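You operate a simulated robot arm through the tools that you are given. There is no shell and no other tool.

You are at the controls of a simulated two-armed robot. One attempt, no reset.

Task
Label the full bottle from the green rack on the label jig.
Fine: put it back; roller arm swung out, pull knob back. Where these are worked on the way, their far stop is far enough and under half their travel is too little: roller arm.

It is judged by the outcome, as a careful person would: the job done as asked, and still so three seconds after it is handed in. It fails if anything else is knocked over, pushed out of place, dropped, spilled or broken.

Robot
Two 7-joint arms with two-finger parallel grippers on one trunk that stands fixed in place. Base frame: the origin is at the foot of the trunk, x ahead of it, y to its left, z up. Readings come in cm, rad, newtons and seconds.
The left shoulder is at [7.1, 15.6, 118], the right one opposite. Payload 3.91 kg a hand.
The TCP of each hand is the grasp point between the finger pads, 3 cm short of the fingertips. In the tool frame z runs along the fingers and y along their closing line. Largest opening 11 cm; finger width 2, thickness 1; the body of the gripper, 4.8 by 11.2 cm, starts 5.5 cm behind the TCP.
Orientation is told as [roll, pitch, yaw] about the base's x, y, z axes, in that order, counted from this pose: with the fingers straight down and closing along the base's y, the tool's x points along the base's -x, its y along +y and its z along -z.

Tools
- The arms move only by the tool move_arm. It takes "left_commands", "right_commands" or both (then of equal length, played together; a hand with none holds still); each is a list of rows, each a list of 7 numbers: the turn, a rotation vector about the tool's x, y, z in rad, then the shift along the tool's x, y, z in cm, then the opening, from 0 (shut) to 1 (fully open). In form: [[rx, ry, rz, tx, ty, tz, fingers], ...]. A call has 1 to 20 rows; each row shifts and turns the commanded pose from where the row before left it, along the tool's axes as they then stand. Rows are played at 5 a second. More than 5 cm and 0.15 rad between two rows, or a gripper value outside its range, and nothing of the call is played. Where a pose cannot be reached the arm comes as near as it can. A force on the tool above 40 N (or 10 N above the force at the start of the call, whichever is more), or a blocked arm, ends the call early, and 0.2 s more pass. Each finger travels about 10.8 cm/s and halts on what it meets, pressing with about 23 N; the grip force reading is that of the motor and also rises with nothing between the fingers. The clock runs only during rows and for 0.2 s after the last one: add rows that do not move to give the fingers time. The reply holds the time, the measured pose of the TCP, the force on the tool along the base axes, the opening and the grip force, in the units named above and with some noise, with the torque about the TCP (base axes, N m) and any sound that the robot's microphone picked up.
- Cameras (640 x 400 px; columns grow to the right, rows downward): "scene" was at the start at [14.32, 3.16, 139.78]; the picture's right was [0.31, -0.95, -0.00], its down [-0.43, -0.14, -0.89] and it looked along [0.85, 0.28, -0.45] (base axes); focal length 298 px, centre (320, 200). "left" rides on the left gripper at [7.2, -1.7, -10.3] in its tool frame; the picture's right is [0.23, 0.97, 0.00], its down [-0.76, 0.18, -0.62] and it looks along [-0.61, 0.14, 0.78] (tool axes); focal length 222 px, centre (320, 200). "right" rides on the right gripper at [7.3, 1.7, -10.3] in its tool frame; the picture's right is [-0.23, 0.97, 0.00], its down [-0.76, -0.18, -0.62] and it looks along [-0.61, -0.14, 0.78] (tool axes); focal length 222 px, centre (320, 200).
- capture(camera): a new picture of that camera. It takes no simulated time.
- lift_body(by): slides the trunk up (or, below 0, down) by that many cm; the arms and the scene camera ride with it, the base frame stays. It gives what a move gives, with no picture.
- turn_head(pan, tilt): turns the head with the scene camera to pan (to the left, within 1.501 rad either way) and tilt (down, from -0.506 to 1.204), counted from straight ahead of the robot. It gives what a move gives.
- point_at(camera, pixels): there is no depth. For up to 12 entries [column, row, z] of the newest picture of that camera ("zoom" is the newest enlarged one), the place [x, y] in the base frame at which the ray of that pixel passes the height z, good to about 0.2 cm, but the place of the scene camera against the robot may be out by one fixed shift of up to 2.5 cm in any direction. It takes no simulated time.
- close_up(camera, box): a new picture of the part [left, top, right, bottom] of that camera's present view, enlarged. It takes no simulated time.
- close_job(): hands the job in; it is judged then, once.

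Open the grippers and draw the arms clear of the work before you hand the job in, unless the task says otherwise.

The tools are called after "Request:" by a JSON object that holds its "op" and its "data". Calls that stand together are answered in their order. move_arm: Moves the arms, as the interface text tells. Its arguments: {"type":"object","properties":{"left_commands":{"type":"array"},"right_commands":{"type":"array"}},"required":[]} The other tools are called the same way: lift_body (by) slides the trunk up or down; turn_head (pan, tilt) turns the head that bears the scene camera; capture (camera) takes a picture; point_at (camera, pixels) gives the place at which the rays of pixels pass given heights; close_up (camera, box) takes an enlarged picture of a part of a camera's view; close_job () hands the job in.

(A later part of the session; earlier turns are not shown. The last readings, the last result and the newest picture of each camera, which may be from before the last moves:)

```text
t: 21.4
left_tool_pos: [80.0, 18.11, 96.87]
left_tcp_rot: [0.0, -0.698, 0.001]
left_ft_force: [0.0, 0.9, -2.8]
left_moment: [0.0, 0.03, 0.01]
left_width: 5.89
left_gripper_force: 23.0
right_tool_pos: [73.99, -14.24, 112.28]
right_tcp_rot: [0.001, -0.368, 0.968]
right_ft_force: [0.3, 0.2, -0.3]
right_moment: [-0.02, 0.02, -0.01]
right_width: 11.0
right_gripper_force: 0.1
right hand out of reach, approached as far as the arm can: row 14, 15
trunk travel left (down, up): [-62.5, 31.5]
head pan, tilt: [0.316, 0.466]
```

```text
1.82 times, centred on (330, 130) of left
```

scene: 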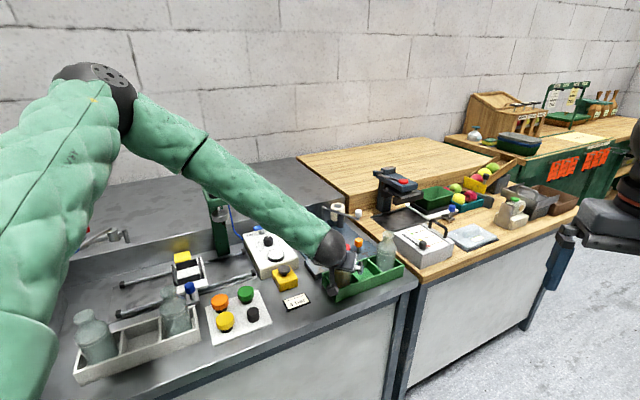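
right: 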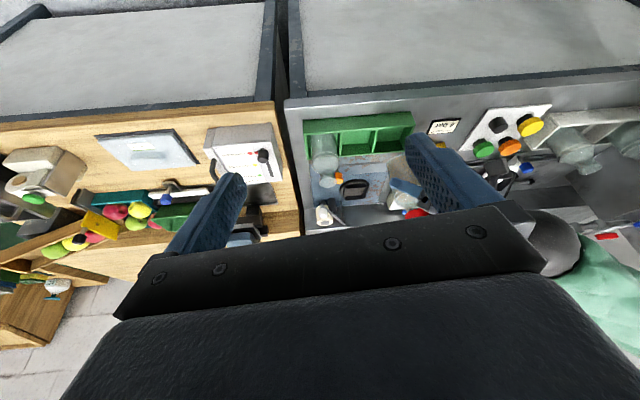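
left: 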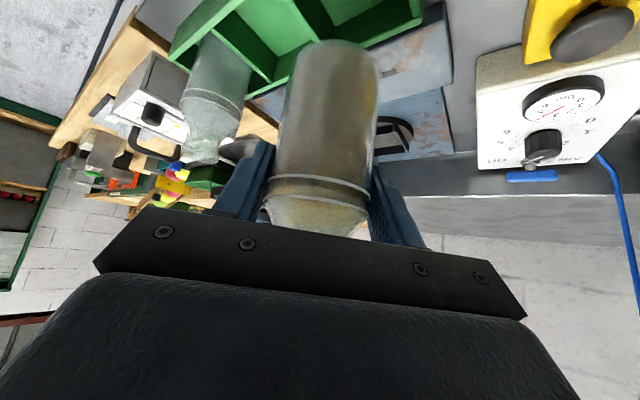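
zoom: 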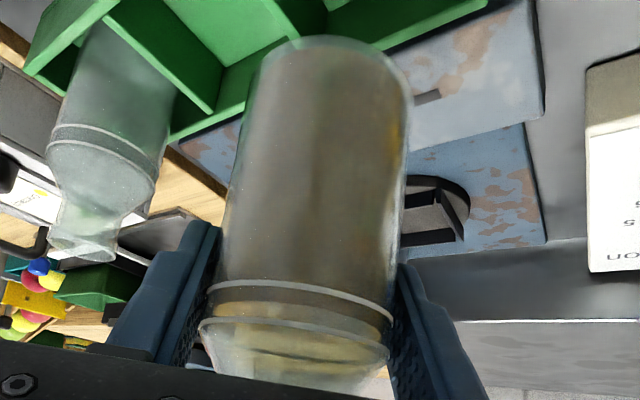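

The bottle axis lies about 0.8 cm ahead of the TCP and its base about 8.2 cm below it. I carry it over to above the nest, TCP ≈[99.75,30.0,96].

Request:
{"op": "move_arm", "data": {"left_commands": [[0, 0, 0, -0.73, 0.59, 0.67, 0.45], [0, 0, 0, -1.46, 1.18, 1.347, 0.45], [0, 0, 0, -1.46, 1.18, 1.347, 0.45], [0, 0, 0, -1.46, 1.18, 1.347, 0.45], [0, 0, 0, -1.46, 1.18, 1.347, 0.45], [0, 0, 0, -1.46, 1.18, 1.347, 0.45], [0, 0, 0, -1.46, 1.18, 1.347, 0.45], [0, 0, 0, -1.46, 1.18, 1.347, 0.45], [0, 0, 0, -1.46, 1.18, 1.347, 0.45], [0, 0, 0, -1.46, 1.18, 1.347, 0.45], [0, 0, 0, -0.73, 0.59, 0.67, 0.45], [0, 0, 0, 0, 0, 0, 0.45]]}}

Request:
{"op": "capture", "data": {"camera": "right"}}

Request:
{"op": "close_up", "data": {"camera": "right", "box": [310, 140, 410, 220]}}

Request:
{"op": "close_up", "data": {"camera": "scene", "box": [260, 170, 420, 300]}}

Request:
{"op": "capture", "data": {"camera": "left"}}

```text
t: 24.0
left_tool_pos: [99.75, 29.89, 96.0]
left_tcp_rot: [0.0, -0.699, 0.0]
left_ft_force: [0.4, -0.3, -3.9]
left_moment: [0.0, 0.05, -0.04]
left_width: 5.92
left_gripper_force: 23.1
right_tool_pos: [73.9, -14.35, 112.24]
right_tcp_rot: [0.002, -0.368, 0.966]
right_ft_force: [0.2, 0.3, 0.7]
right_moment: [-0.01, -0.01, -0.02]
right_width: 10.99
right_gripper_force: 0.1
trunk travel left (down, up): [-62.5, 31.5]
head pan, tilt: [0.316, 0.466]
```

```text
taken
```

right: 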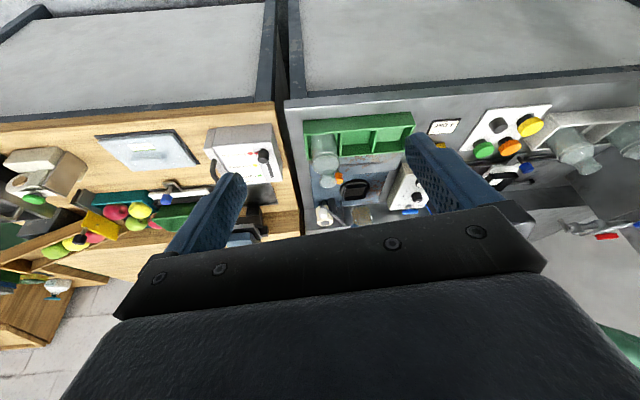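

```text
5.00 times, centred on (360, 180) of right
```

zoom: 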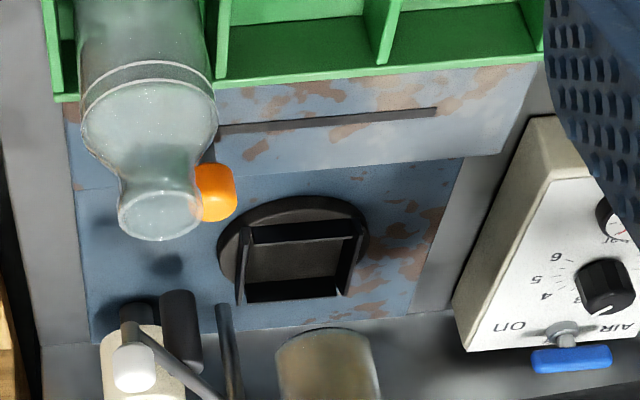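

```text
3.08 times, centred on (340, 235) of scene
```

zoom: 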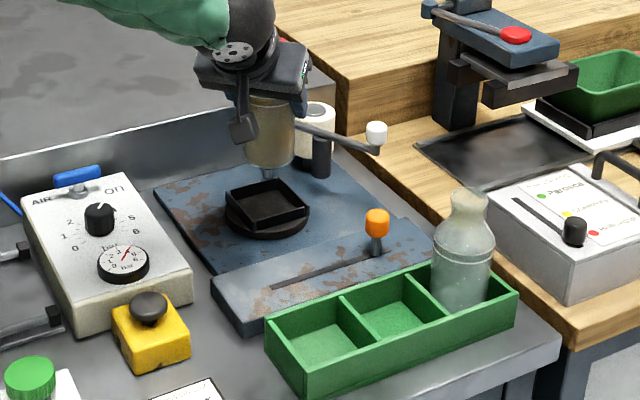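

```text
taken
```

left: 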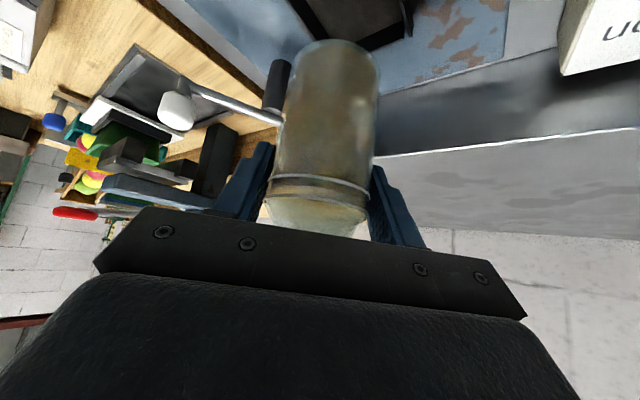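

The bottle base shows at zoom (328,340) in the right view and the nest at (300,265). I compare the two places.

Request:
{"op": "point_at", "data": {"camera": "zoom", "pixels": [[433, 108, 80.2]]}}

Request:
{"op": "close_up", "data": {"camera": "right", "box": [328, 175, 388, 215]}}

```text
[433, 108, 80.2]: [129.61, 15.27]
```

```text
10.00 times, centred on (358, 195) of right
```

zoom: 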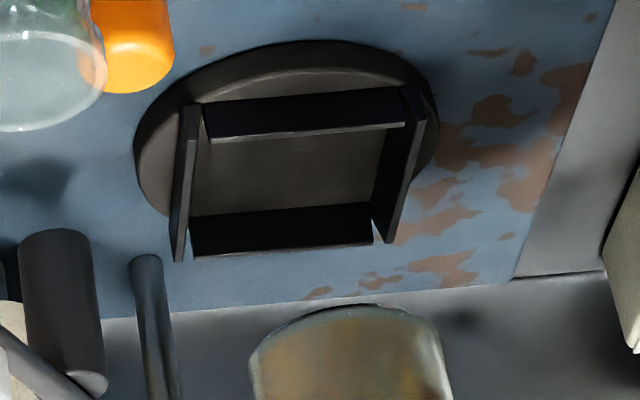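

I query the bottle base centre (349,362) and the nest walls in this right-camera zoom.

Request:
{"op": "point_at", "data": {"camera": "zoom", "pixels": [[349, 362, 87.4], [349, 362, 88], [250, 365, 87.8], [448, 350, 87.8], [212, 140, 82], [403, 124, 82], [193, 257, 82], [372, 243, 82], [178, 260, 82], [425, 120, 82], [390, 243, 82], [180, 105, 82]]}}

```text
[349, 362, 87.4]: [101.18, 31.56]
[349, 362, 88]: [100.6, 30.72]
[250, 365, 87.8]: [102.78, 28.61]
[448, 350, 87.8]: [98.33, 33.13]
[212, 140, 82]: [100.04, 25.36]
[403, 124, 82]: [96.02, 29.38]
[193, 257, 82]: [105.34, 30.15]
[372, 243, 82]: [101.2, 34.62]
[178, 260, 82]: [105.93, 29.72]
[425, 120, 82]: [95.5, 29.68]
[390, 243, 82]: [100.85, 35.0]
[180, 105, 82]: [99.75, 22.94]
```

The right view suggests the bottle stands about 0.5 cm off in the slot direction; I check the same with the scene camera, zoomed on bottle base and nest.

Request:
{"op": "close_up", "data": {"camera": "scene", "box": [295, 195, 355, 255]}}

Request:
{"op": "point_at", "data": {"camera": "zoom", "pixels": [[320, 200, 82], [320, 200, 88]]}}

```text
6.67 times, centred on (325, 225) of scene
```

zoom: 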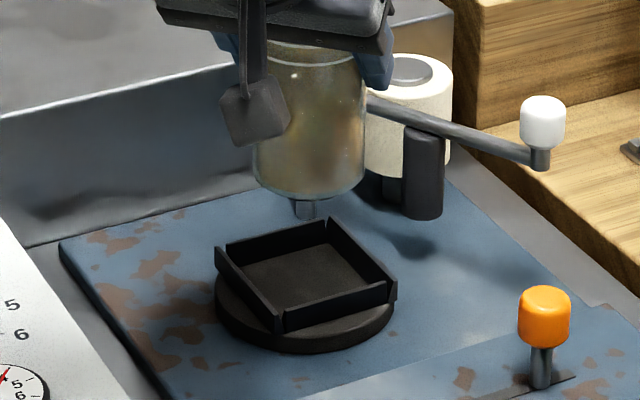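

```text
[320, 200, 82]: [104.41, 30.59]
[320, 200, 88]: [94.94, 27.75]
```

I query base centre (309.5,177) and rim centre (305,268), plus rim corners, in this scene zoom to get their relative offset.

Request:
{"op": "point_at", "data": {"camera": "zoom", "pixels": [[309.5, 177, 87.8], [309.5, 177, 88.6], [305, 268, 82], [216, 250, 82], [328, 218, 82], [396, 280, 82], [277, 330, 82], [255, 175, 88.2], [364, 180, 88.2], [545, 310, 84.7], [541, 125, 90.6]]}}

```text
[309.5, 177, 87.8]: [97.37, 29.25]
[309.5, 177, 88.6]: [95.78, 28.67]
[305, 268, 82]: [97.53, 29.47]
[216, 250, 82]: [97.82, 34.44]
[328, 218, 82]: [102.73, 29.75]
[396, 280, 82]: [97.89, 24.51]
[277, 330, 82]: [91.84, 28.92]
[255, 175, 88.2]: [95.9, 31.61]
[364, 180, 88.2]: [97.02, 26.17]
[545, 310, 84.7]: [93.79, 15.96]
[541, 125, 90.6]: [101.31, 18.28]
```

Estimates differ by some millimetres, so I lower the bottle to just above the rim (TCP ≈91.2), where parallax between base and rim disappears, shifting +0.4 cm in x on the way.

Request:
{"op": "move_arm", "data": {"left_commands": [[0, 0, 0, 0.53, 0, 0.98, 0.45], [0, 0, 0, 0.69, 0, 1.04, 0.45], [0, 0, 0, 0.77, 0, 0.92, 0.45], [0, 0, 0, 0.77, 0, 0.92, 0.45], [0, 0, 0, 0, 0, 0, 0.45]]}}

Request:
{"op": "close_up", "data": {"camera": "scene", "box": [295, 205, 355, 265]}}

Request:
{"op": "close_up", "data": {"camera": "right", "box": [328, 168, 388, 208]}}

Request:
{"op": "capture", "data": {"camera": "left"}}

```text
t: 25.2
left_tool_pos: [99.09, 30.54, 92.08]
left_tcp_rot: [0.001, -0.7, -0.001]
left_ft_force: [0.5, 0.4, -3.5]
left_moment: [0.01, 0.06, -0.02]
left_width: 5.9
left_gripper_force: 23.4
left hand out of reach, approached as far as the arm can: row 3, 4
right_tool_pos: [73.93, -14.33, 112.26]
right_tcp_rot: [0.0, -0.367, 0.967]
right_ft_force: [0.2, 0.7, 0.3]
right_moment: [0.02, 0.01, 0.03]
right_width: 10.98
right_gripper_force: 0.1
trunk travel left (down, up): [-62.5, 31.5]
head pan, tilt: [0.316, 0.466]
```

```text
6.67 times, centred on (325, 235) of scene
```

zoom: 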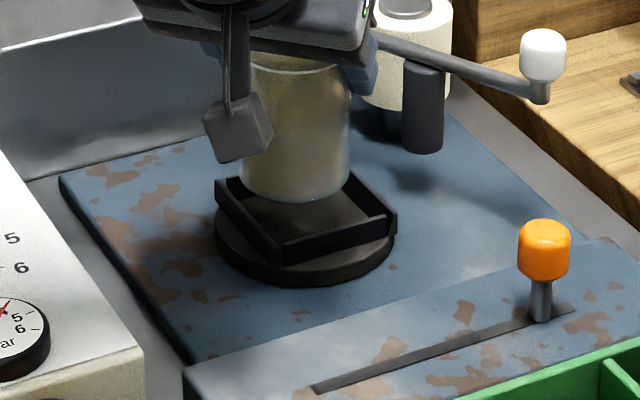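

```text
10.00 times, centred on (358, 188) of right
```

zoom: 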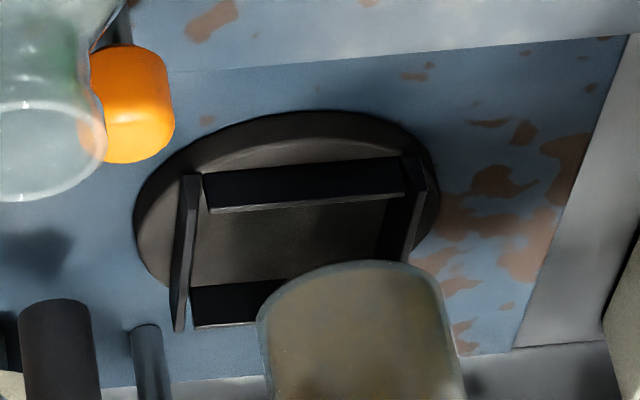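

```text
taken
```

left: 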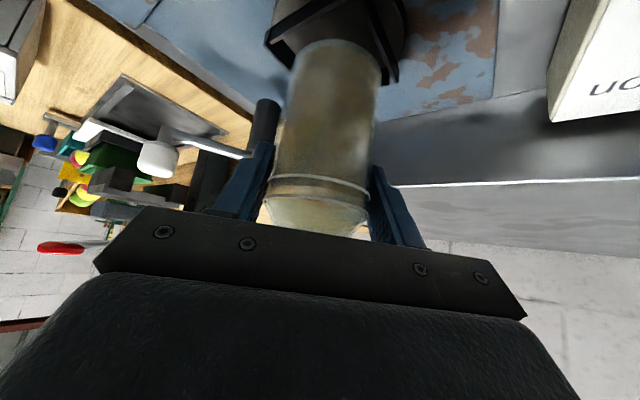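

The arm hit its reach limit at [99.1,30.5,92.1] with the trunk this high. I raise the bottle straight up again (re-centring x,y), then I will lower the trunk, which carries the hand down with better reach.

Request:
{"op": "move_arm", "data": {"left_commands": [[0, 0, 0, -1.4, 0, -1.65, 0.45], [0, 0, 0, -1.53, -0.12, -1.51, 0.45], [0, 0, 0, -1.53, -0.13, -1.51, 0.45], [0, 0, 0, -1.53, -0.13, -1.51, 0.45], [0, 0, 0, -1.53, -0.13, -1.51, 0.45], [0, 0, 0, -1.53, -0.13, -1.51, 0.45], [0, 0, 0, 0, 0, 0, 0.45]]}}

Request:
{"op": "lift_body", "data": {"by": -6}}

```text
t: 26.8
left_tool_pos: [100.33, 29.99, 104.87]
left_tcp_rot: [-0.001, -0.697, -0.002]
left_ft_force: [-1.2, 0.3, -4.1]
left_moment: [0.05, 0.02, 0.02]
left_width: 5.9
left_gripper_force: 22.9
right_tool_pos: [73.96, -14.33, 112.18]
right_tcp_rot: [0.001, -0.368, 0.966]
right_ft_force: [0.0, 0.4, 1.2]
right_moment: [-0.02, 0.01, 0.04]
right_width: 10.99
right_gripper_force: 0.0
trunk travel left (down, up): [-62.5, 31.5]
head pan, tilt: [0.316, 0.466]
```

```text
t: 27.8
left_tool_pos: [100.26, 29.87, 98.88]
left_tcp_rot: [0.0, -0.7, 0.001]
left_ft_force: [-0.7, 0.0, -3.6]
left_moment: [-0.02, 0.03, -0.03]
left_width: 5.93
left_gripper_force: 23.2
right_tool_pos: [73.84, -14.33, 106.24]
right_tcp_rot: [0.001, -0.37, 0.964]
right_ft_force: [-1.5, -1.1, 0.0]
right_moment: [-0.01, 0.02, 0.01]
right_width: 11.0
right_gripper_force: 0.1
trunk travel left (down, up): [-56.5, 37.5]
head pan, tilt: [0.316, 0.466]
```

Lowering works. I raise the hand 7 cm more with the arm and then lower the trunk 12 cm so the arm works about level with the bench.

Request:
{"op": "move_arm", "data": {"left_commands": [[0, 0, 0, -1.5, 0, -1.785, 0.45], [0, 0, 0, -1.5, 0, -1.785, 0.45], [0, 0, 0, -1.5, 0, -1.785, 0.45], [0, 0, 0, 0, 0, 0, 0.45]]}}

Request:
{"op": "lift_body", "data": {"by": -12}}

Request:
{"op": "close_up", "data": {"camera": "scene", "box": [270, 140, 370, 220]}}

Request:
{"op": "capture", "data": {"camera": "right"}}

Request:
{"op": "capture", "data": {"camera": "left"}}

```text
t: 28.8
left_tool_pos: [100.29, 30.09, 105.89]
left_tcp_rot: [-0.002, -0.699, 0.002]
left_ft_force: [0.1, 0.6, -3.4]
left_moment: [-0.02, 0.0, 0.03]
left_width: 5.92
left_gripper_force: 23.0
right_tool_pos: [73.91, -14.36, 106.18]
right_tcp_rot: [0.001, -0.368, 0.965]
right_ft_force: [0.4, 0.8, 0.6]
right_moment: [-0.01, -0.03, -0.03]
right_width: 10.99
right_gripper_force: 0.1
trunk travel left (down, up): [-56.5, 37.5]
head pan, tilt: [0.316, 0.466]
```

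```text
t: 30.3
left_tool_pos: [100.08, 30.08, 93.82]
left_tcp_rot: [0.0, -0.698, 0.0]
left_ft_force: [-0.8, 0.0, -3.7]
left_moment: [0.0, 0.05, -0.01]
left_width: 5.93
left_gripper_force: 22.6
right_tool_pos: [73.9, -14.35, 94.41]
right_tcp_rot: [0.001, -0.368, 0.966]
right_ft_force: [-0.4, 0.2, 0.3]
right_moment: [0.01, 0.01, 0.0]
right_width: 11.0
right_gripper_force: 0.1
trunk travel left (down, up): [-44.5, 49.5]
head pan, tilt: [0.316, 0.466]
```

```text
5.00 times, centred on (320, 180) of scene
```

zoom: 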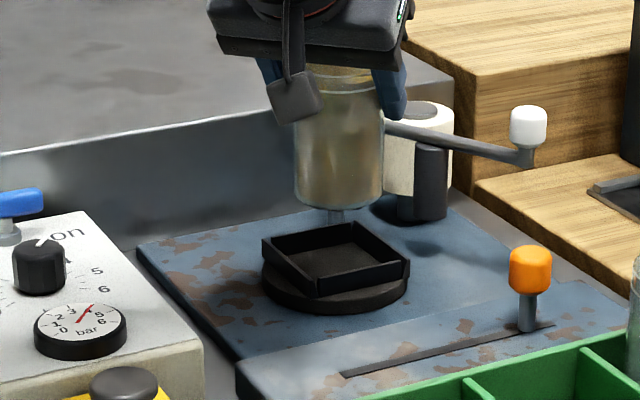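

```text
taken
```

right: 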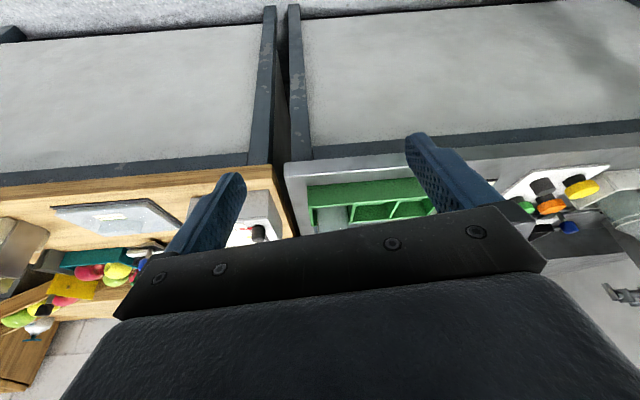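

```text
taken
```

left: 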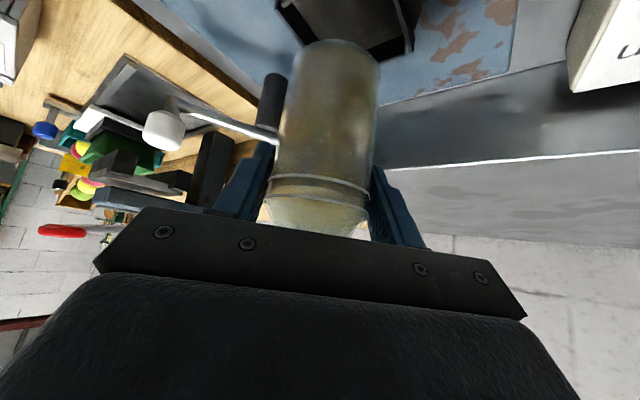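

The scene view from lower down shows the bottle centred slightly right (≈0.2 cm) over the nest. I raise the right hand back for its view and nudge the left hand +0.2 in y, then lower the trunk 2.3 cm to just above the rim.

Request:
{"op": "move_arm", "data": {"left_commands": [[0, 0, 0, 0, 0.07, 0, 0.45], [0, 0, 0, 0, 0.07, 0, 0.45], [0, 0, 0, 0, 0.06, 0, 0.45], [0, 0, 0, 0, 0, 0, 0.45]], "right_commands": [[0, 0, 0, -1.5, 0, -3.9, 1], [0, 0, 0, -1.5, 0, -3.9, 1], [0, 0, 0, -1.5, 0, -3.9, 1], [0, 0, 0, 0, 0, 0, 1]]}}

Request:
{"op": "lift_body", "data": {"by": -2.3}}

Request:
{"op": "close_up", "data": {"camera": "scene", "box": [285, 150, 355, 200]}}

Request:
{"op": "close_up", "data": {"camera": "right", "box": [328, 168, 388, 208]}}

Request:
{"op": "close_up", "data": {"camera": "left", "box": [250, 0, 430, 115]}}

```text
t: 31.3
left_tool_pos: [100.35, 30.21, 93.73]
left_tcp_rot: [0.0, -0.7, 0.0]
left_ft_force: [-0.5, 0.6, -3.2]
left_moment: [-0.02, 0.03, 0.0]
left_width: 5.91
left_gripper_force: 23.0
right_tool_pos: [74.1, -14.39, 106.75]
right_tcp_rot: [0.002, -0.368, 0.965]
right_ft_force: [-0.5, 0.4, -0.3]
right_moment: [-0.02, -0.02, -0.02]
right_width: 11.03
right_gripper_force: 0.0
trunk travel left (down, up): [-44.5, 49.5]
head pan, tilt: [0.316, 0.466]
```

```text
t: 32.0
left_tool_pos: [100.31, 30.13, 91.7]
left_tcp_rot: [-0.001, -0.701, 0.0]
left_ft_force: [-0.6, -1.0, -3.7]
left_moment: [0.02, 0.03, -0.01]
left_width: 5.89
left_gripper_force: 22.6
right_tool_pos: [73.97, -14.42, 104.45]
right_tcp_rot: [-0.001, -0.368, 0.965]
right_ft_force: [-0.9, 0.3, 0.0]
right_moment: [0.03, -0.02, 0.0]
right_width: 11.01
right_gripper_force: 0.1
trunk travel left (down, up): [-42.2, 51.8]
head pan, tilt: [0.316, 0.466]
```

```text
8.00 times, centred on (320, 175) of scene
```

zoom: 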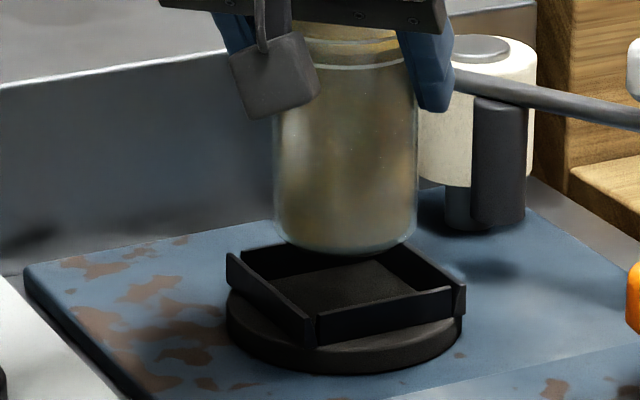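

```text
10.00 times, centred on (358, 188) of right
```

zoom: 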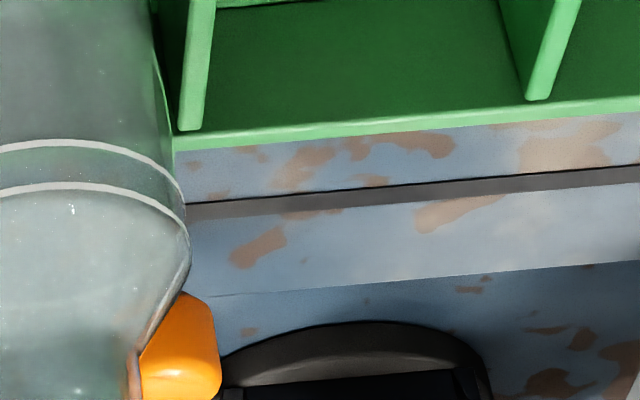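

```text
3.48 times, centred on (340, 58) of left
```

zoom: 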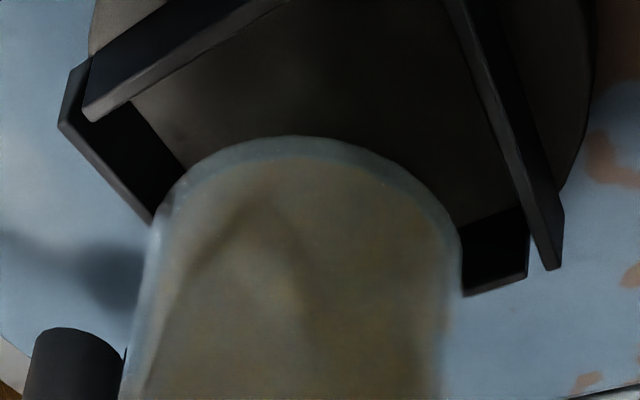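

The left zoom shows the bottle base just over the nest, rim corners about (72,120) and (540,265). I query these and the base outline.

Request:
{"op": "point_at", "data": {"camera": "zoom", "pixels": [[60, 125, 82], [85, 120, 82], [562, 265, 82], [540, 268, 82], [525, 275, 82], [300, 137, 83.5], [300, 137, 84.3], [148, 240, 84], [461, 255, 84], [150, 222, 82], [463, 293, 82]]}}

```text
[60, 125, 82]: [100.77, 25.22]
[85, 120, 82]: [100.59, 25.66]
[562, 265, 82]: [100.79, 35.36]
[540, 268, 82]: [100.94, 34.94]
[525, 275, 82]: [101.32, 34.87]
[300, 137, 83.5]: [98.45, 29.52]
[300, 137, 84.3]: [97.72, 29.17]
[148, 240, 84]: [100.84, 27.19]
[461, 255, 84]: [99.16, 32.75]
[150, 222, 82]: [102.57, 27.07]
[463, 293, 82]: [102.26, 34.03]
```

Lateral alignment in scene and left views is now within about 1 mm. I raise the right hand 5 cm to get its check view along the slot direction as well.

Request:
{"op": "move_arm", "data": {"right_commands": [[0, 0, 0, -1.8, 0, -4.66, 1], [0, 0, 0, -1.8, 0, -4.66, 1], [0, 0, 0, 0, 0, 0, 1]]}}

Request:
{"op": "close_up", "data": {"camera": "right", "box": [328, 168, 388, 208]}}

```text
t: 32.8
left_tool_pos: [100.3, 30.32, 91.54]
left_tcp_rot: [0.0, -0.7, 0.0]
left_ft_force: [-0.8, -0.6, -3.2]
left_moment: [0.01, 0.03, 0.02]
left_width: 5.92
left_gripper_force: 22.7
right_tool_pos: [73.97, -14.37, 114.36]
right_tcp_rot: [0.002, -0.369, 0.966]
right_ft_force: [0.7, 0.3, 0.7]
right_moment: [-0.01, 0.0, 0.02]
right_width: 10.99
right_gripper_force: 0.1
trunk travel left (down, up): [-42.2, 51.8]
head pan, tilt: [0.316, 0.466]
```

```text
10.00 times, centred on (358, 188) of right
```

zoom: 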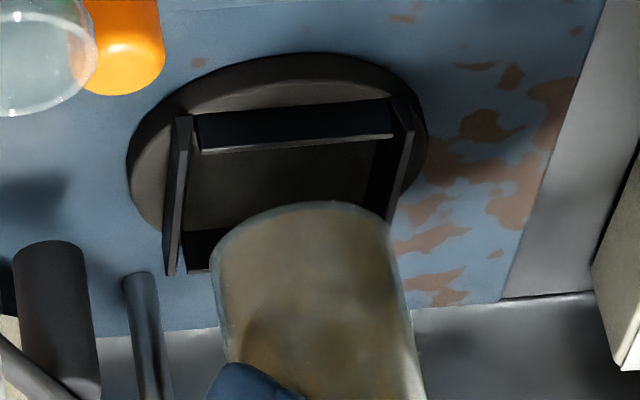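

I query base outline (212,260),(392,240), base centre (302,257) and rim points in this zoom.

Request:
{"op": "point_at", "data": {"camera": "zoom", "pixels": [[212, 260, 83.5], [392, 240, 83.5], [212, 260, 84.3], [392, 240, 84.3], [302, 255, 83.5], [302, 255, 84.3], [168, 274, 82], [203, 152, 82], [393, 137, 82], [190, 272, 82], [414, 130, 82], [315, 202, 84]]}}

```text
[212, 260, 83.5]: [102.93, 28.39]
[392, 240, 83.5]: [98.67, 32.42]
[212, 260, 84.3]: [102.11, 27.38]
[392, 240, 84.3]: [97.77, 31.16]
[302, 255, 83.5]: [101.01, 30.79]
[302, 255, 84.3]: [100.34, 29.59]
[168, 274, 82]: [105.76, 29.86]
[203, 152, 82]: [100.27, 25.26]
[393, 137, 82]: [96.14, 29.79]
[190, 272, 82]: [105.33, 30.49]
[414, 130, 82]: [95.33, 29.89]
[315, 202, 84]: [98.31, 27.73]
```

Offsets are about 1–2 mm; I shift dx +0.1, dy −0.12 and lower in small steps of 0.3 cm watching the force.

Request:
{"op": "move_arm", "data": {"left_commands": [[0, 0, 0, -0.077, -0.12, 0.064, 0.45], [0, 0, 0, 0.193, 0, 0.23, 0.45], [0, 0, 0, 0.193, 0, 0.23, 0.45], [0, 0, 0, 0.193, 0, 0.23, 0.45], [0, 0, 0, 0.193, 0, 0.23, 0.45], [0, 0, 0, 0.193, 0, 0.23, 0.45], [0, 0, 0, 0, 0, 0, 0.45]]}}

Request:
{"op": "close_up", "data": {"camera": "right", "box": [328, 168, 388, 208]}}

Request:
{"op": "close_up", "data": {"camera": "scene", "box": [285, 150, 355, 200]}}

Request:
{"op": "close_up", "data": {"camera": "left", "box": [250, 0, 430, 115]}}

```text
t: 34.4
left_tool_pos: [100.32, 30.21, 90.04]
left_tcp_rot: [-0.001, -0.7, 0.001]
left_ft_force: [0.4, -0.1, -3.6]
left_moment: [-0.02, 0.02, 0.01]
left_width: 5.88
left_gripper_force: 23.1
right_tool_pos: [73.94, -14.36, 114.32]
right_tcp_rot: [0.003, -0.369, 0.965]
right_ft_force: [-0.5, -0.1, 0.0]
right_moment: [-0.01, -0.01, -0.01]
right_width: 10.99
right_gripper_force: 0.1
trunk travel left (down, up): [-42.2, 51.8]
head pan, tilt: [0.316, 0.466]
```

```text
10.00 times, centred on (358, 188) of right
```

zoom: 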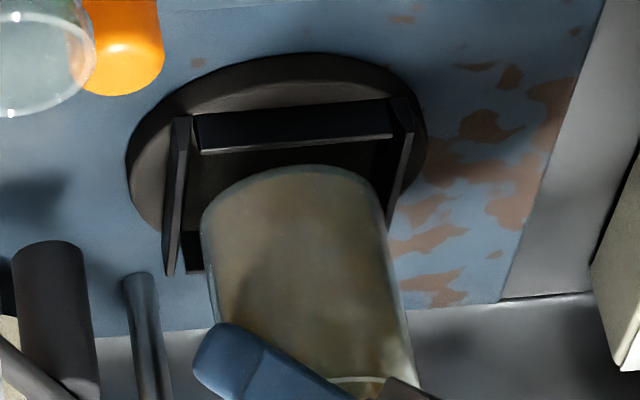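

```text
8.00 times, centred on (320, 175) of scene
```

zoom: 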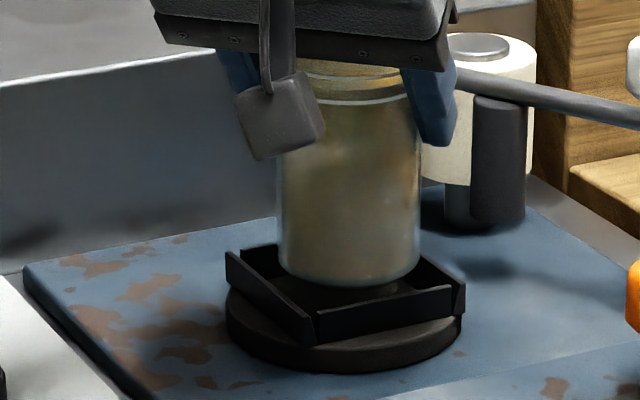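

```text
3.48 times, centred on (340, 58) of left
```

zoom: 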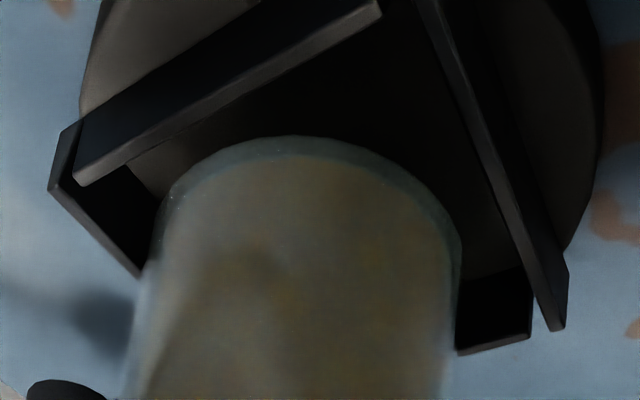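

The base is level with the rim and looks centred in all three views, force still only the weight. I lower another 1.2 cm in small steps.

Request:
{"op": "move_arm", "data": {"left_commands": [[0, 0, 0, 0.129, 0, 0.153, 0.45], [0, 0, 0, 0.129, 0, 0.153, 0.45], [0, 0, 0, 0.129, 0, 0.153, 0.45], [0, 0, 0, 0.129, 0, 0.153, 0.45], [0, 0, 0, 0.129, 0, 0.153, 0.45], [0, 0, 0, 0.129, 0, 0.153, 0.45], [0, 0, 0, 0, 0, 0, 0.45]]}}

Request:
{"op": "close_up", "data": {"camera": "right", "box": [328, 168, 388, 208]}}

Request:
{"op": "close_up", "data": {"camera": "scene", "box": [285, 150, 355, 200]}}

```text
t: 36.0
left_tool_pos: [100.44, 30.16, 88.95]
left_tcp_rot: [0.0, -0.7, 0.001]
left_ft_force: [5.5, 2.5, 1.3]
left_moment: [0.02, -0.26, 0.06]
left_width: 5.91
left_gripper_force: 23.3
right_tool_pos: [74.0, -14.36, 114.48]
right_tcp_rot: [0.002, -0.368, 0.964]
right_ft_force: [-0.1, -0.2, 0.6]
right_moment: [-0.01, 0.0, -0.03]
right_width: 10.97
right_gripper_force: 0.1
trunk travel left (down, up): [-42.2, 51.8]
head pan, tilt: [0.316, 0.466]
```

```text
10.00 times, centred on (358, 188) of right
```

zoom: 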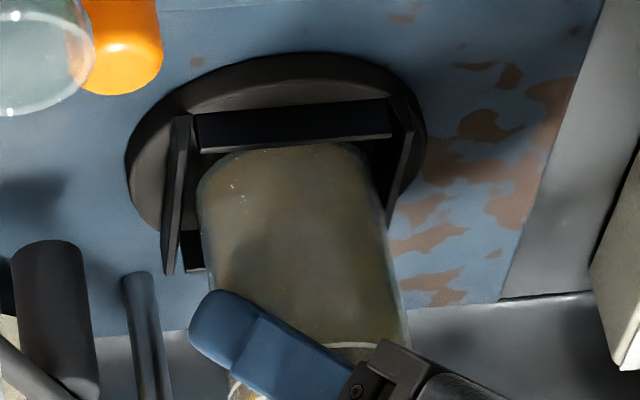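

```text
8.00 times, centred on (320, 175) of scene
```

zoom: 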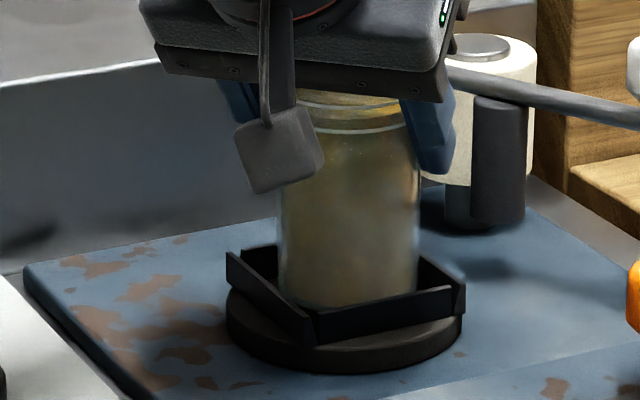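

The bottle has entered but rubs on the front wall (force +x,+y 6 N). I ease it 0.25 cm inward (+x,+y) and check the force.

Request:
{"op": "move_arm", "data": {"left_commands": [[0, 0, 0, -0.068, 0.09, 0.058, 0.45], [0, 0, 0, -0.068, 0.09, 0.058, 0.45], [0, 0, 0, 0, 0, 0, 0.45]]}}

```text
t: 36.8
left_tool_pos: [100.47, 30.28, 88.86]
left_tcp_rot: [0.002, -0.701, 0.0]
left_ft_force: [-0.8, -0.9, -4.3]
left_moment: [-0.03, 0.03, -0.01]
left_width: 5.94
left_gripper_force: 23.4
right_tool_pos: [73.99, -14.36, 114.42]
right_tcp_rot: [0.002, -0.369, 0.965]
right_ft_force: [0.0, -0.5, -0.9]
right_moment: [0.02, 0.01, 0.0]
right_width: 11.02
right_gripper_force: 0.1
trunk travel left (down, up): [-42.2, 51.8]
head pan, tilt: [0.316, 0.466]
```

Free again (only weight). I keep lowering in 0.2 cm steps until the floor of the nest carries it.

Request:
{"op": "move_arm", "data": {"left_commands": [[0, 0, 0, 0.129, 0, 0.153, 0.45], [0, 0, 0, 0.129, 0, 0.153, 0.45], [0, 0, 0, 0.129, 0, 0.153, 0.45], [0, 0, 0, 0, 0, 0, 0.45]]}}

```text
t: 37.8
left_tool_pos: [100.5, 30.14, 88.57]
left_tcp_rot: [0.0, -0.701, -0.002]
left_ft_force: [1.5, 1.4, 5.4]
left_moment: [0.18, -0.17, 0.01]
left_width: 5.88
left_gripper_force: 23.3
right_tool_pos: [73.83, -14.36, 114.45]
right_tcp_rot: [0.0, -0.368, 0.964]
right_ft_force: [-0.5, 0.2, 0.8]
right_moment: [-0.01, 0.02, 0.0]
right_width: 11.0
right_gripper_force: 0.1
trunk travel left (down, up): [-42.2, 51.8]
head pan, tilt: [0.316, 0.466]
```

Force now points up 5 N at TCP z≈88.6, so it likely sits on the floor. I look from all sides before letting go.

Request:
{"op": "close_up", "data": {"camera": "right", "box": [328, 168, 388, 208]}}

Request:
{"op": "close_up", "data": {"camera": "scene", "box": [285, 140, 355, 200]}}

Request:
{"op": "close_up", "data": {"camera": "left", "box": [220, 0, 430, 240]}}

```text
10.00 times, centred on (358, 188) of right
```

zoom: 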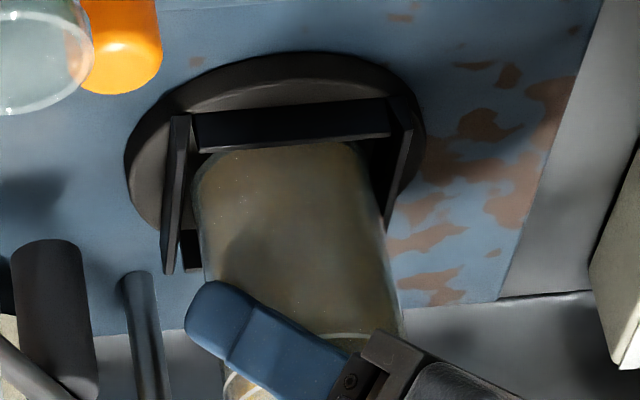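

```text
6.67 times, centred on (320, 170) of scene
```

zoom: 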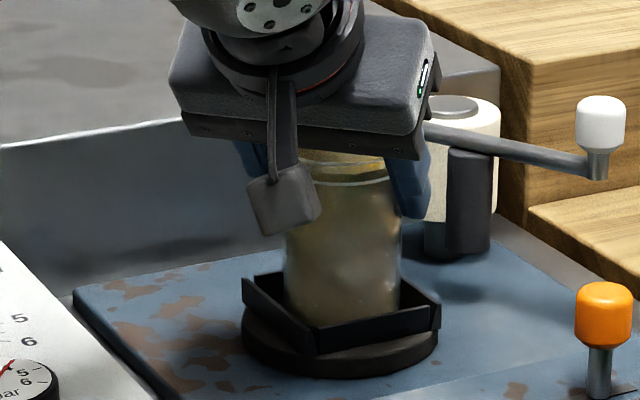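

```text
1.67 times, centred on (325, 120) of left
```

zoom: 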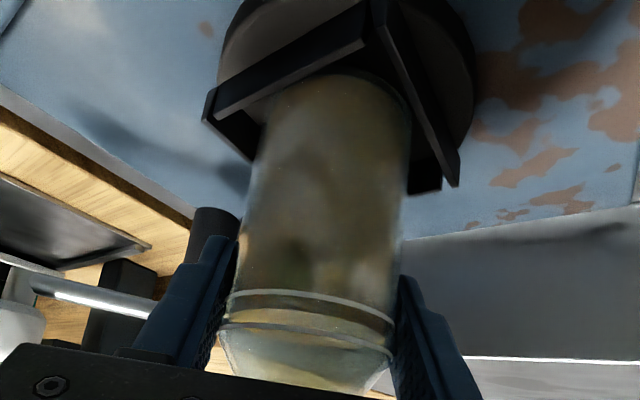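

The pose looks seated: base inside the walls, moments match floor contact near the axis. I ease up a hair and open the fingers gradually to 8 cm.

Request:
{"op": "move_arm", "data": {"left_commands": [[0, 0, 0, -0.12, 0.03, -0.08, 0.45], [0, 0, 0, 0, 0, 0, 0.5], [0, 0, 0, 0, 0, 0, 0.55], [0, 0, 0, 0, 0, 0, 0.58], [0, 0, 0, 0, 0, 0, 0.62], [0, 0, 0, 0, 0, 0, 0.68], [0, 0, 0, 0, 0, 0, 0.75], [0, 0, 0, 0, 0, 0, 0.75]]}}

Request:
{"op": "close_up", "data": {"camera": "scene", "box": [285, 140, 355, 200]}}

Request:
{"op": "close_up", "data": {"camera": "left", "box": [220, 0, 430, 240]}}

```text
t: 39.6
left_tool_pos: [100.62, 30.47, 88.52]
left_tcp_rot: [0.001, -0.7, -0.001]
left_ft_force: [0.4, -0.4, 0.0]
left_moment: [0.0, 0.0, -0.01]
left_width: 8.25
left_gripper_force: 0.0
right_tool_pos: [74.08, -14.23, 114.49]
right_tcp_rot: [0.002, -0.368, 0.965]
right_ft_force: [-0.6, -0.1, -0.6]
right_moment: [-0.04, 0.0, -0.02]
right_width: 11.01
right_gripper_force: 0.0
trunk travel left (down, up): [-42.2, 51.8]
head pan, tilt: [0.316, 0.466]
```

```text
6.67 times, centred on (320, 170) of scene
```

zoom: 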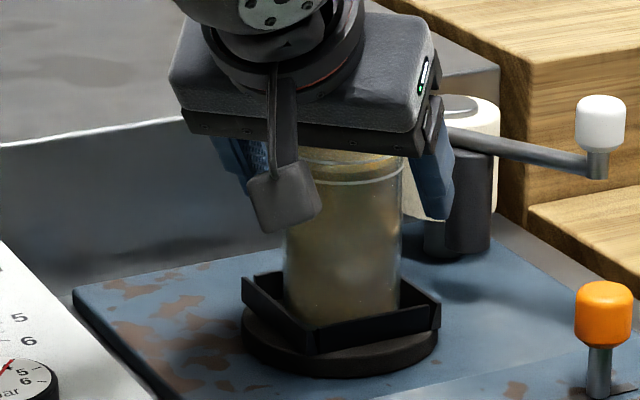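

```text
1.67 times, centred on (325, 120) of left
```

zoom: 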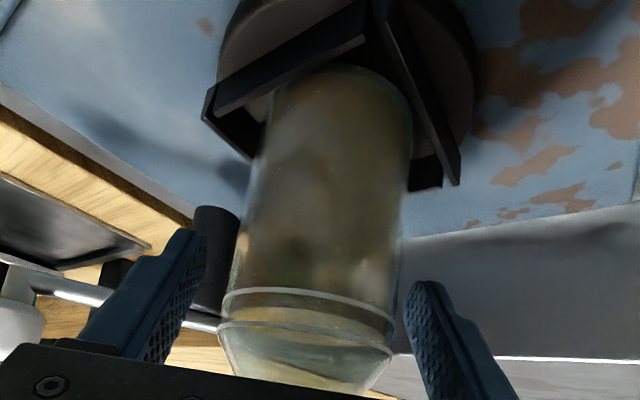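

The bottle stands free in the nest. I retreat along the finger axis (back and up) 12 cm.

Request:
{"op": "move_arm", "data": {"left_commands": [[0, 0, 0, 0, 0, -1, 0.75], [0, 0, 0, 0, 0, -2, 0.75], [0, 0, 0, 0, 0, -3, 0.75], [0, 0, 0, 0, 0, -3, 0.75], [0, 0, 0, 0, 0, -3, 0.75], [0, 0, 0, 0, 0, 0, 0.75]]}}

Request:
{"op": "close_up", "data": {"camera": "scene", "box": [275, 130, 375, 200]}}

Request:
{"op": "capture", "data": {"camera": "left"}}

Request:
{"op": "close_up", "data": {"camera": "right", "box": [320, 158, 400, 212]}}

```text
t: 41.0
left_tool_pos: [93.05, 30.43, 97.52]
left_tcp_rot: [0.001, -0.698, 0.001]
left_ft_force: [0.1, 0.2, -0.3]
left_moment: [-0.01, 0.03, 0.04]
left_width: 8.22
left_gripper_force: 0.0
right_tool_pos: [74.11, -14.26, 114.45]
right_tcp_rot: [0.003, -0.369, 0.966]
right_ft_force: [0.5, 0.0, -0.5]
right_moment: [-0.02, 0.02, 0.0]
right_width: 11.01
right_gripper_force: 0.1
trunk travel left (down, up): [-42.2, 51.8]
head pan, tilt: [0.316, 0.466]
```

```text
5.71 times, centred on (325, 165) of scene
```

zoom: 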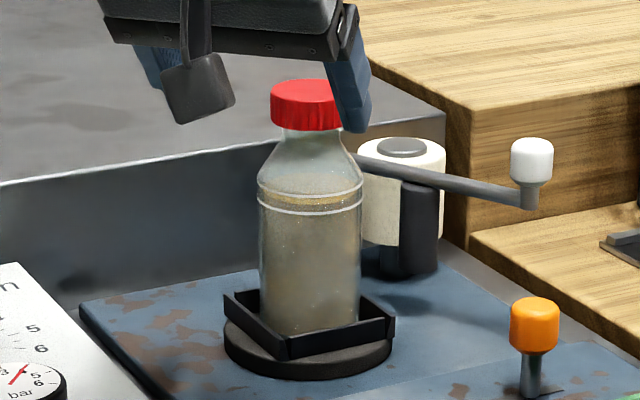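

```text
taken
```

left: 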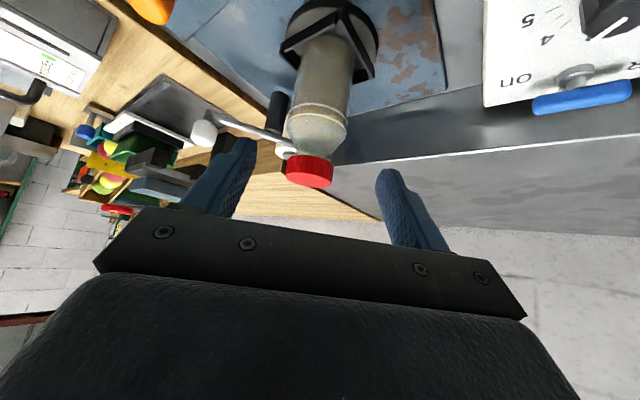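

```text
7.41 times, centred on (360, 185) of right
```

zoom: 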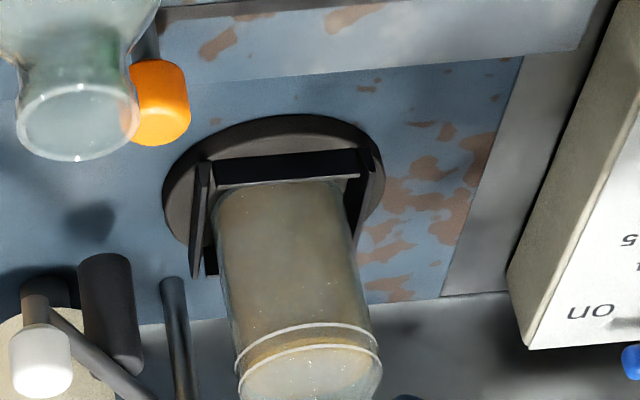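

The bottle stands in the nest, unlabelled, with cap up. Next is the roller arm; first I check where the wooden block behind the white handle is, from a fresh scene zoom.

Request:
{"op": "close_up", "data": {"camera": "scene", "box": [320, 110, 420, 190]}}

Request:
{"op": "point_at", "data": {"camera": "zoom", "pixels": [[320, 200, 90.6]]}}

```text
5.00 times, centred on (370, 150) of scene
```

zoom: 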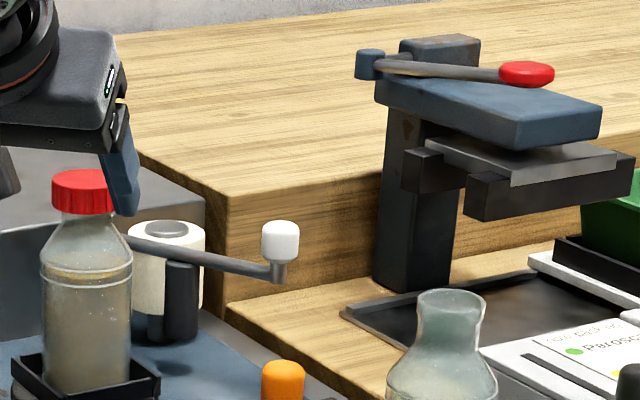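

```text
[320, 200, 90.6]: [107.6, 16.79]
```

I query ball (280,240), block foot (226,306), block top corner (230,195) and the empty bottle's mouth (450,300).

Request:
{"op": "point_at", "data": {"camera": "zoom", "pixels": [[280, 240, 90.6], [226, 306, 78], [226, 306, 80], [370, 280, 78], [370, 280, 80], [230, 195, 88], [230, 195, 92], [450, 300, 91], [282, 375, 84.7], [82, 185, 93]]}}

```text
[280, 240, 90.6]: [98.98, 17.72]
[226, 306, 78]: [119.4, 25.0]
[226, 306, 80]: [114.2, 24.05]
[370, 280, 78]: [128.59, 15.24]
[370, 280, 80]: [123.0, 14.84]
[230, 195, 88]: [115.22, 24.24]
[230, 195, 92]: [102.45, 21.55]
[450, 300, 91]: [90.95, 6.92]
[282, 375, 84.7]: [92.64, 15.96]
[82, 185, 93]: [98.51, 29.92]
```

With the scene height error of about 2 cm accounted for, the block is far behind (x>120) and the empty bottle stands near [93,5.7]. I move the left hand round in front of the white handle at safe height and look.

Request:
{"op": "move_arm", "data": {"left_commands": [[0, 0, 0, 0, -2.95, 0, 0.6], [0, 0, 0, 0, -2.95, 0, 0.6], [0, 0, 0, 0, -2.95, 0, 0.6], [0, 0, 0, 0, -2.95, 0, 0.6], [0, 0, 0, -1.53, 0, 1.29, 0.6], [0, 0, 0, -1.53, 0, 1.29, 0.6], [0, 0, 0, 0, 0, 0, 0.6]]}}

Request:
{"op": "capture", "data": {"camera": "left"}}

Request:
{"op": "close_up", "data": {"camera": "left", "box": [230, 80, 430, 210]}}

```text
t: 42.6
left_tool_pos: [97.0, 18.38, 97.86]
left_tcp_rot: [0.001, -0.699, -0.001]
left_ft_force: [0.3, 0.3, 1.0]
left_moment: [-0.01, -0.02, 0.0]
left_width: 6.61
left_gripper_force: 0.1
right_tool_pos: [73.79, -14.36, 114.33]
right_tcp_rot: [0.001, -0.367, 0.966]
right_ft_force: [-0.2, 0.6, 0.3]
right_moment: [0.01, -0.03, 0.0]
right_width: 10.99
right_gripper_force: 0.1
trunk travel left (down, up): [-42.2, 51.8]
head pan, tilt: [0.316, 0.466]
```

```text
taken
```

left: 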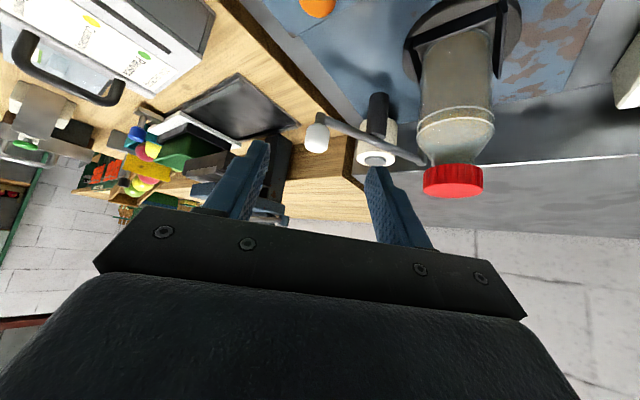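

```text
3.08 times, centred on (330, 145) of left
```

zoom: 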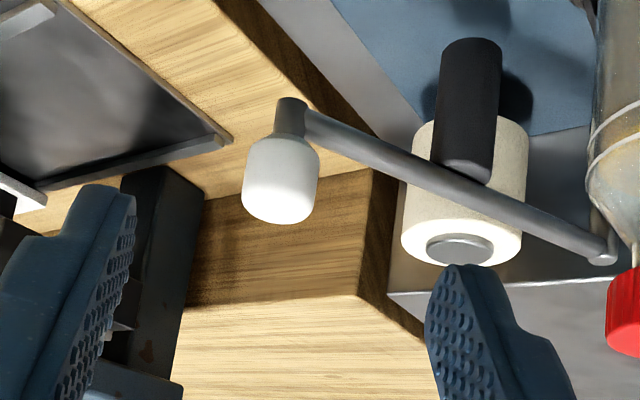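

The handle is at zoom (282,180), the bar's end at (290,110). I query them.

Request:
{"op": "point_at", "data": {"camera": "zoom", "pixels": [[282, 180, 89.6], [282, 180, 90.6], [282, 180, 91.6], [290, 108, 87], [290, 108, 88], [290, 108, 89], [282, 222, 92], [282, 140, 89], [605, 250, 88], [605, 250, 89], [470, 60, 82], [470, 60, 84]]}}

```text
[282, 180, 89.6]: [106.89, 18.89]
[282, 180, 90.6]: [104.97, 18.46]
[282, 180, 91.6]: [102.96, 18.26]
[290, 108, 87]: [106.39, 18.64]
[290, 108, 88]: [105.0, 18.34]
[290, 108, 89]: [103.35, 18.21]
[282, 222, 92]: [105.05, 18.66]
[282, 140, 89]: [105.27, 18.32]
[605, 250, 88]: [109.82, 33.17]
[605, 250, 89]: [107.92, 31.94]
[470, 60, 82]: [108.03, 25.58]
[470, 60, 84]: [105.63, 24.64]
```

Handle axis ≈[105.0,18.5], spanning z 89.1–92, bar top ≈88.5. I go forward above it and then down to TCP ≈[103.9,18.5,91.9], fingers straddling it.

Request:
{"op": "move_arm", "data": {"left_commands": [[0, 0, 0, -1.76, 0.04, 1.48, 0.6], [0, 0, 0, -1.76, 0.04, 1.48, 0.6], [0, 0, 0, -1.76, 0.04, 1.48, 0.6], [0, 0, 0, 1.288, 0, 1.53, 0.6], [0, 0, 0, 1.288, 0, 1.53, 0.6], [0, 0, 0, 1.2, 0, 1.43, 0.6], [0, 0, 0, 0, 0, 0, 0.6]]}}

Request:
{"op": "capture", "data": {"camera": "left"}}

Request:
{"op": "close_up", "data": {"camera": "scene", "box": [300, 120, 400, 190]}}

```text
t: 44.2
left_tool_pos: [101.76, 20.44, 91.88]
left_tcp_rot: [0.001, -0.701, -0.001]
left_ft_force: [-0.3, -0.7, -0.7]
left_moment: [0.0, -0.03, 0.02]
left_width: 6.61
left_gripper_force: 0.0
left hand out of reach, approached as far as the arm can: row 2, 3, 5, 6
right_tool_pos: [73.98, -14.31, 114.35]
right_tcp_rot: [0.0, -0.369, 0.967]
right_ft_force: [-0.4, -0.7, 0.6]
right_moment: [-0.02, 0.01, 0.01]
right_width: 11.02
right_gripper_force: 0.1
trunk travel left (down, up): [-42.2, 51.8]
head pan, tilt: [0.316, 0.466]
```

```text
taken
```

left: 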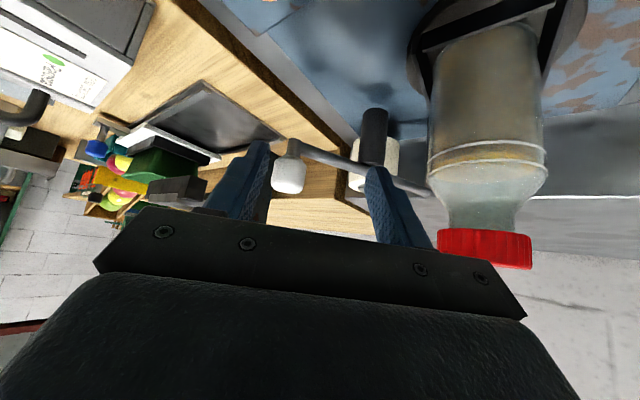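

```text
5.71 times, centred on (350, 155) of scene
```

zoom: 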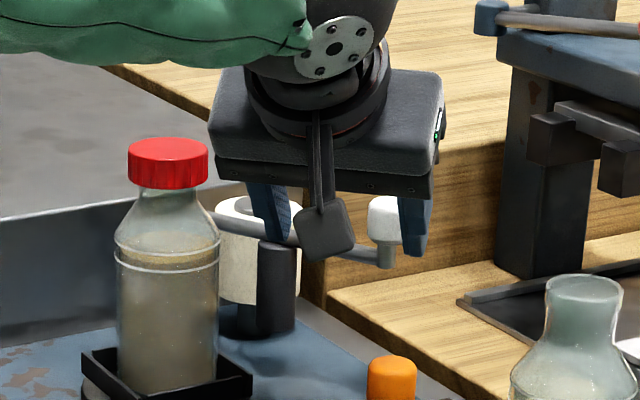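

Reach fell short by 2–3 cm at tilt 0.7 (reached [101.8,20.4,91.9]). I back off, re-centre in y, tilt further to 0.95 rad and approach along the finger axis.

Request:
{"op": "move_arm", "data": {"left_commands": [[0, 0, 0, 0, 0, -3, 0.6], [0, 0, 0, 0, -1.94, 0, 0.6], [0, -0.125, 0, 0, 0, 0, 0.6], [0, -0.125, 0, 0, 0, 0, 0.6], [0, 0, 0, 0, 0, 0, 0.6]]}}

Request:
{"op": "capture", "data": {"camera": "left"}}

```text
t: 45.4
left_tool_pos: [99.71, 18.57, 94.31]
left_tcp_rot: [-0.002, -0.952, -0.001]
left_ft_force: [-0.2, -0.3, 0.2]
left_moment: [-0.01, 0.02, -0.01]
left_width: 6.58
left_gripper_force: 0.0
right_tool_pos: [73.93, -14.3, 114.48]
right_tcp_rot: [-0.001, -0.369, 0.966]
right_ft_force: [-0.4, -0.7, -0.4]
right_moment: [-0.02, 0.01, 0.01]
right_width: 11.0
right_gripper_force: 0.0
trunk travel left (down, up): [-42.2, 51.8]
head pan, tilt: [0.316, 0.466]
```

```text
taken
```

left: 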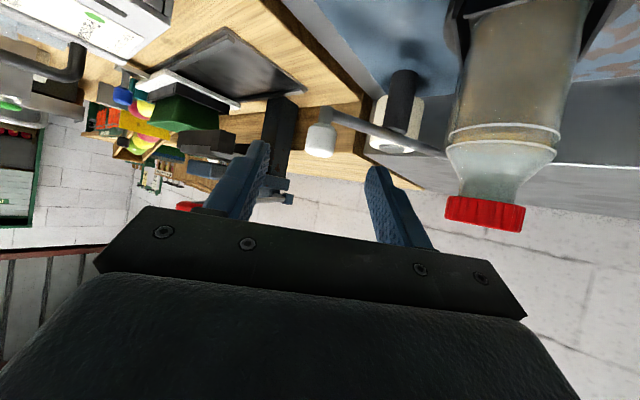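

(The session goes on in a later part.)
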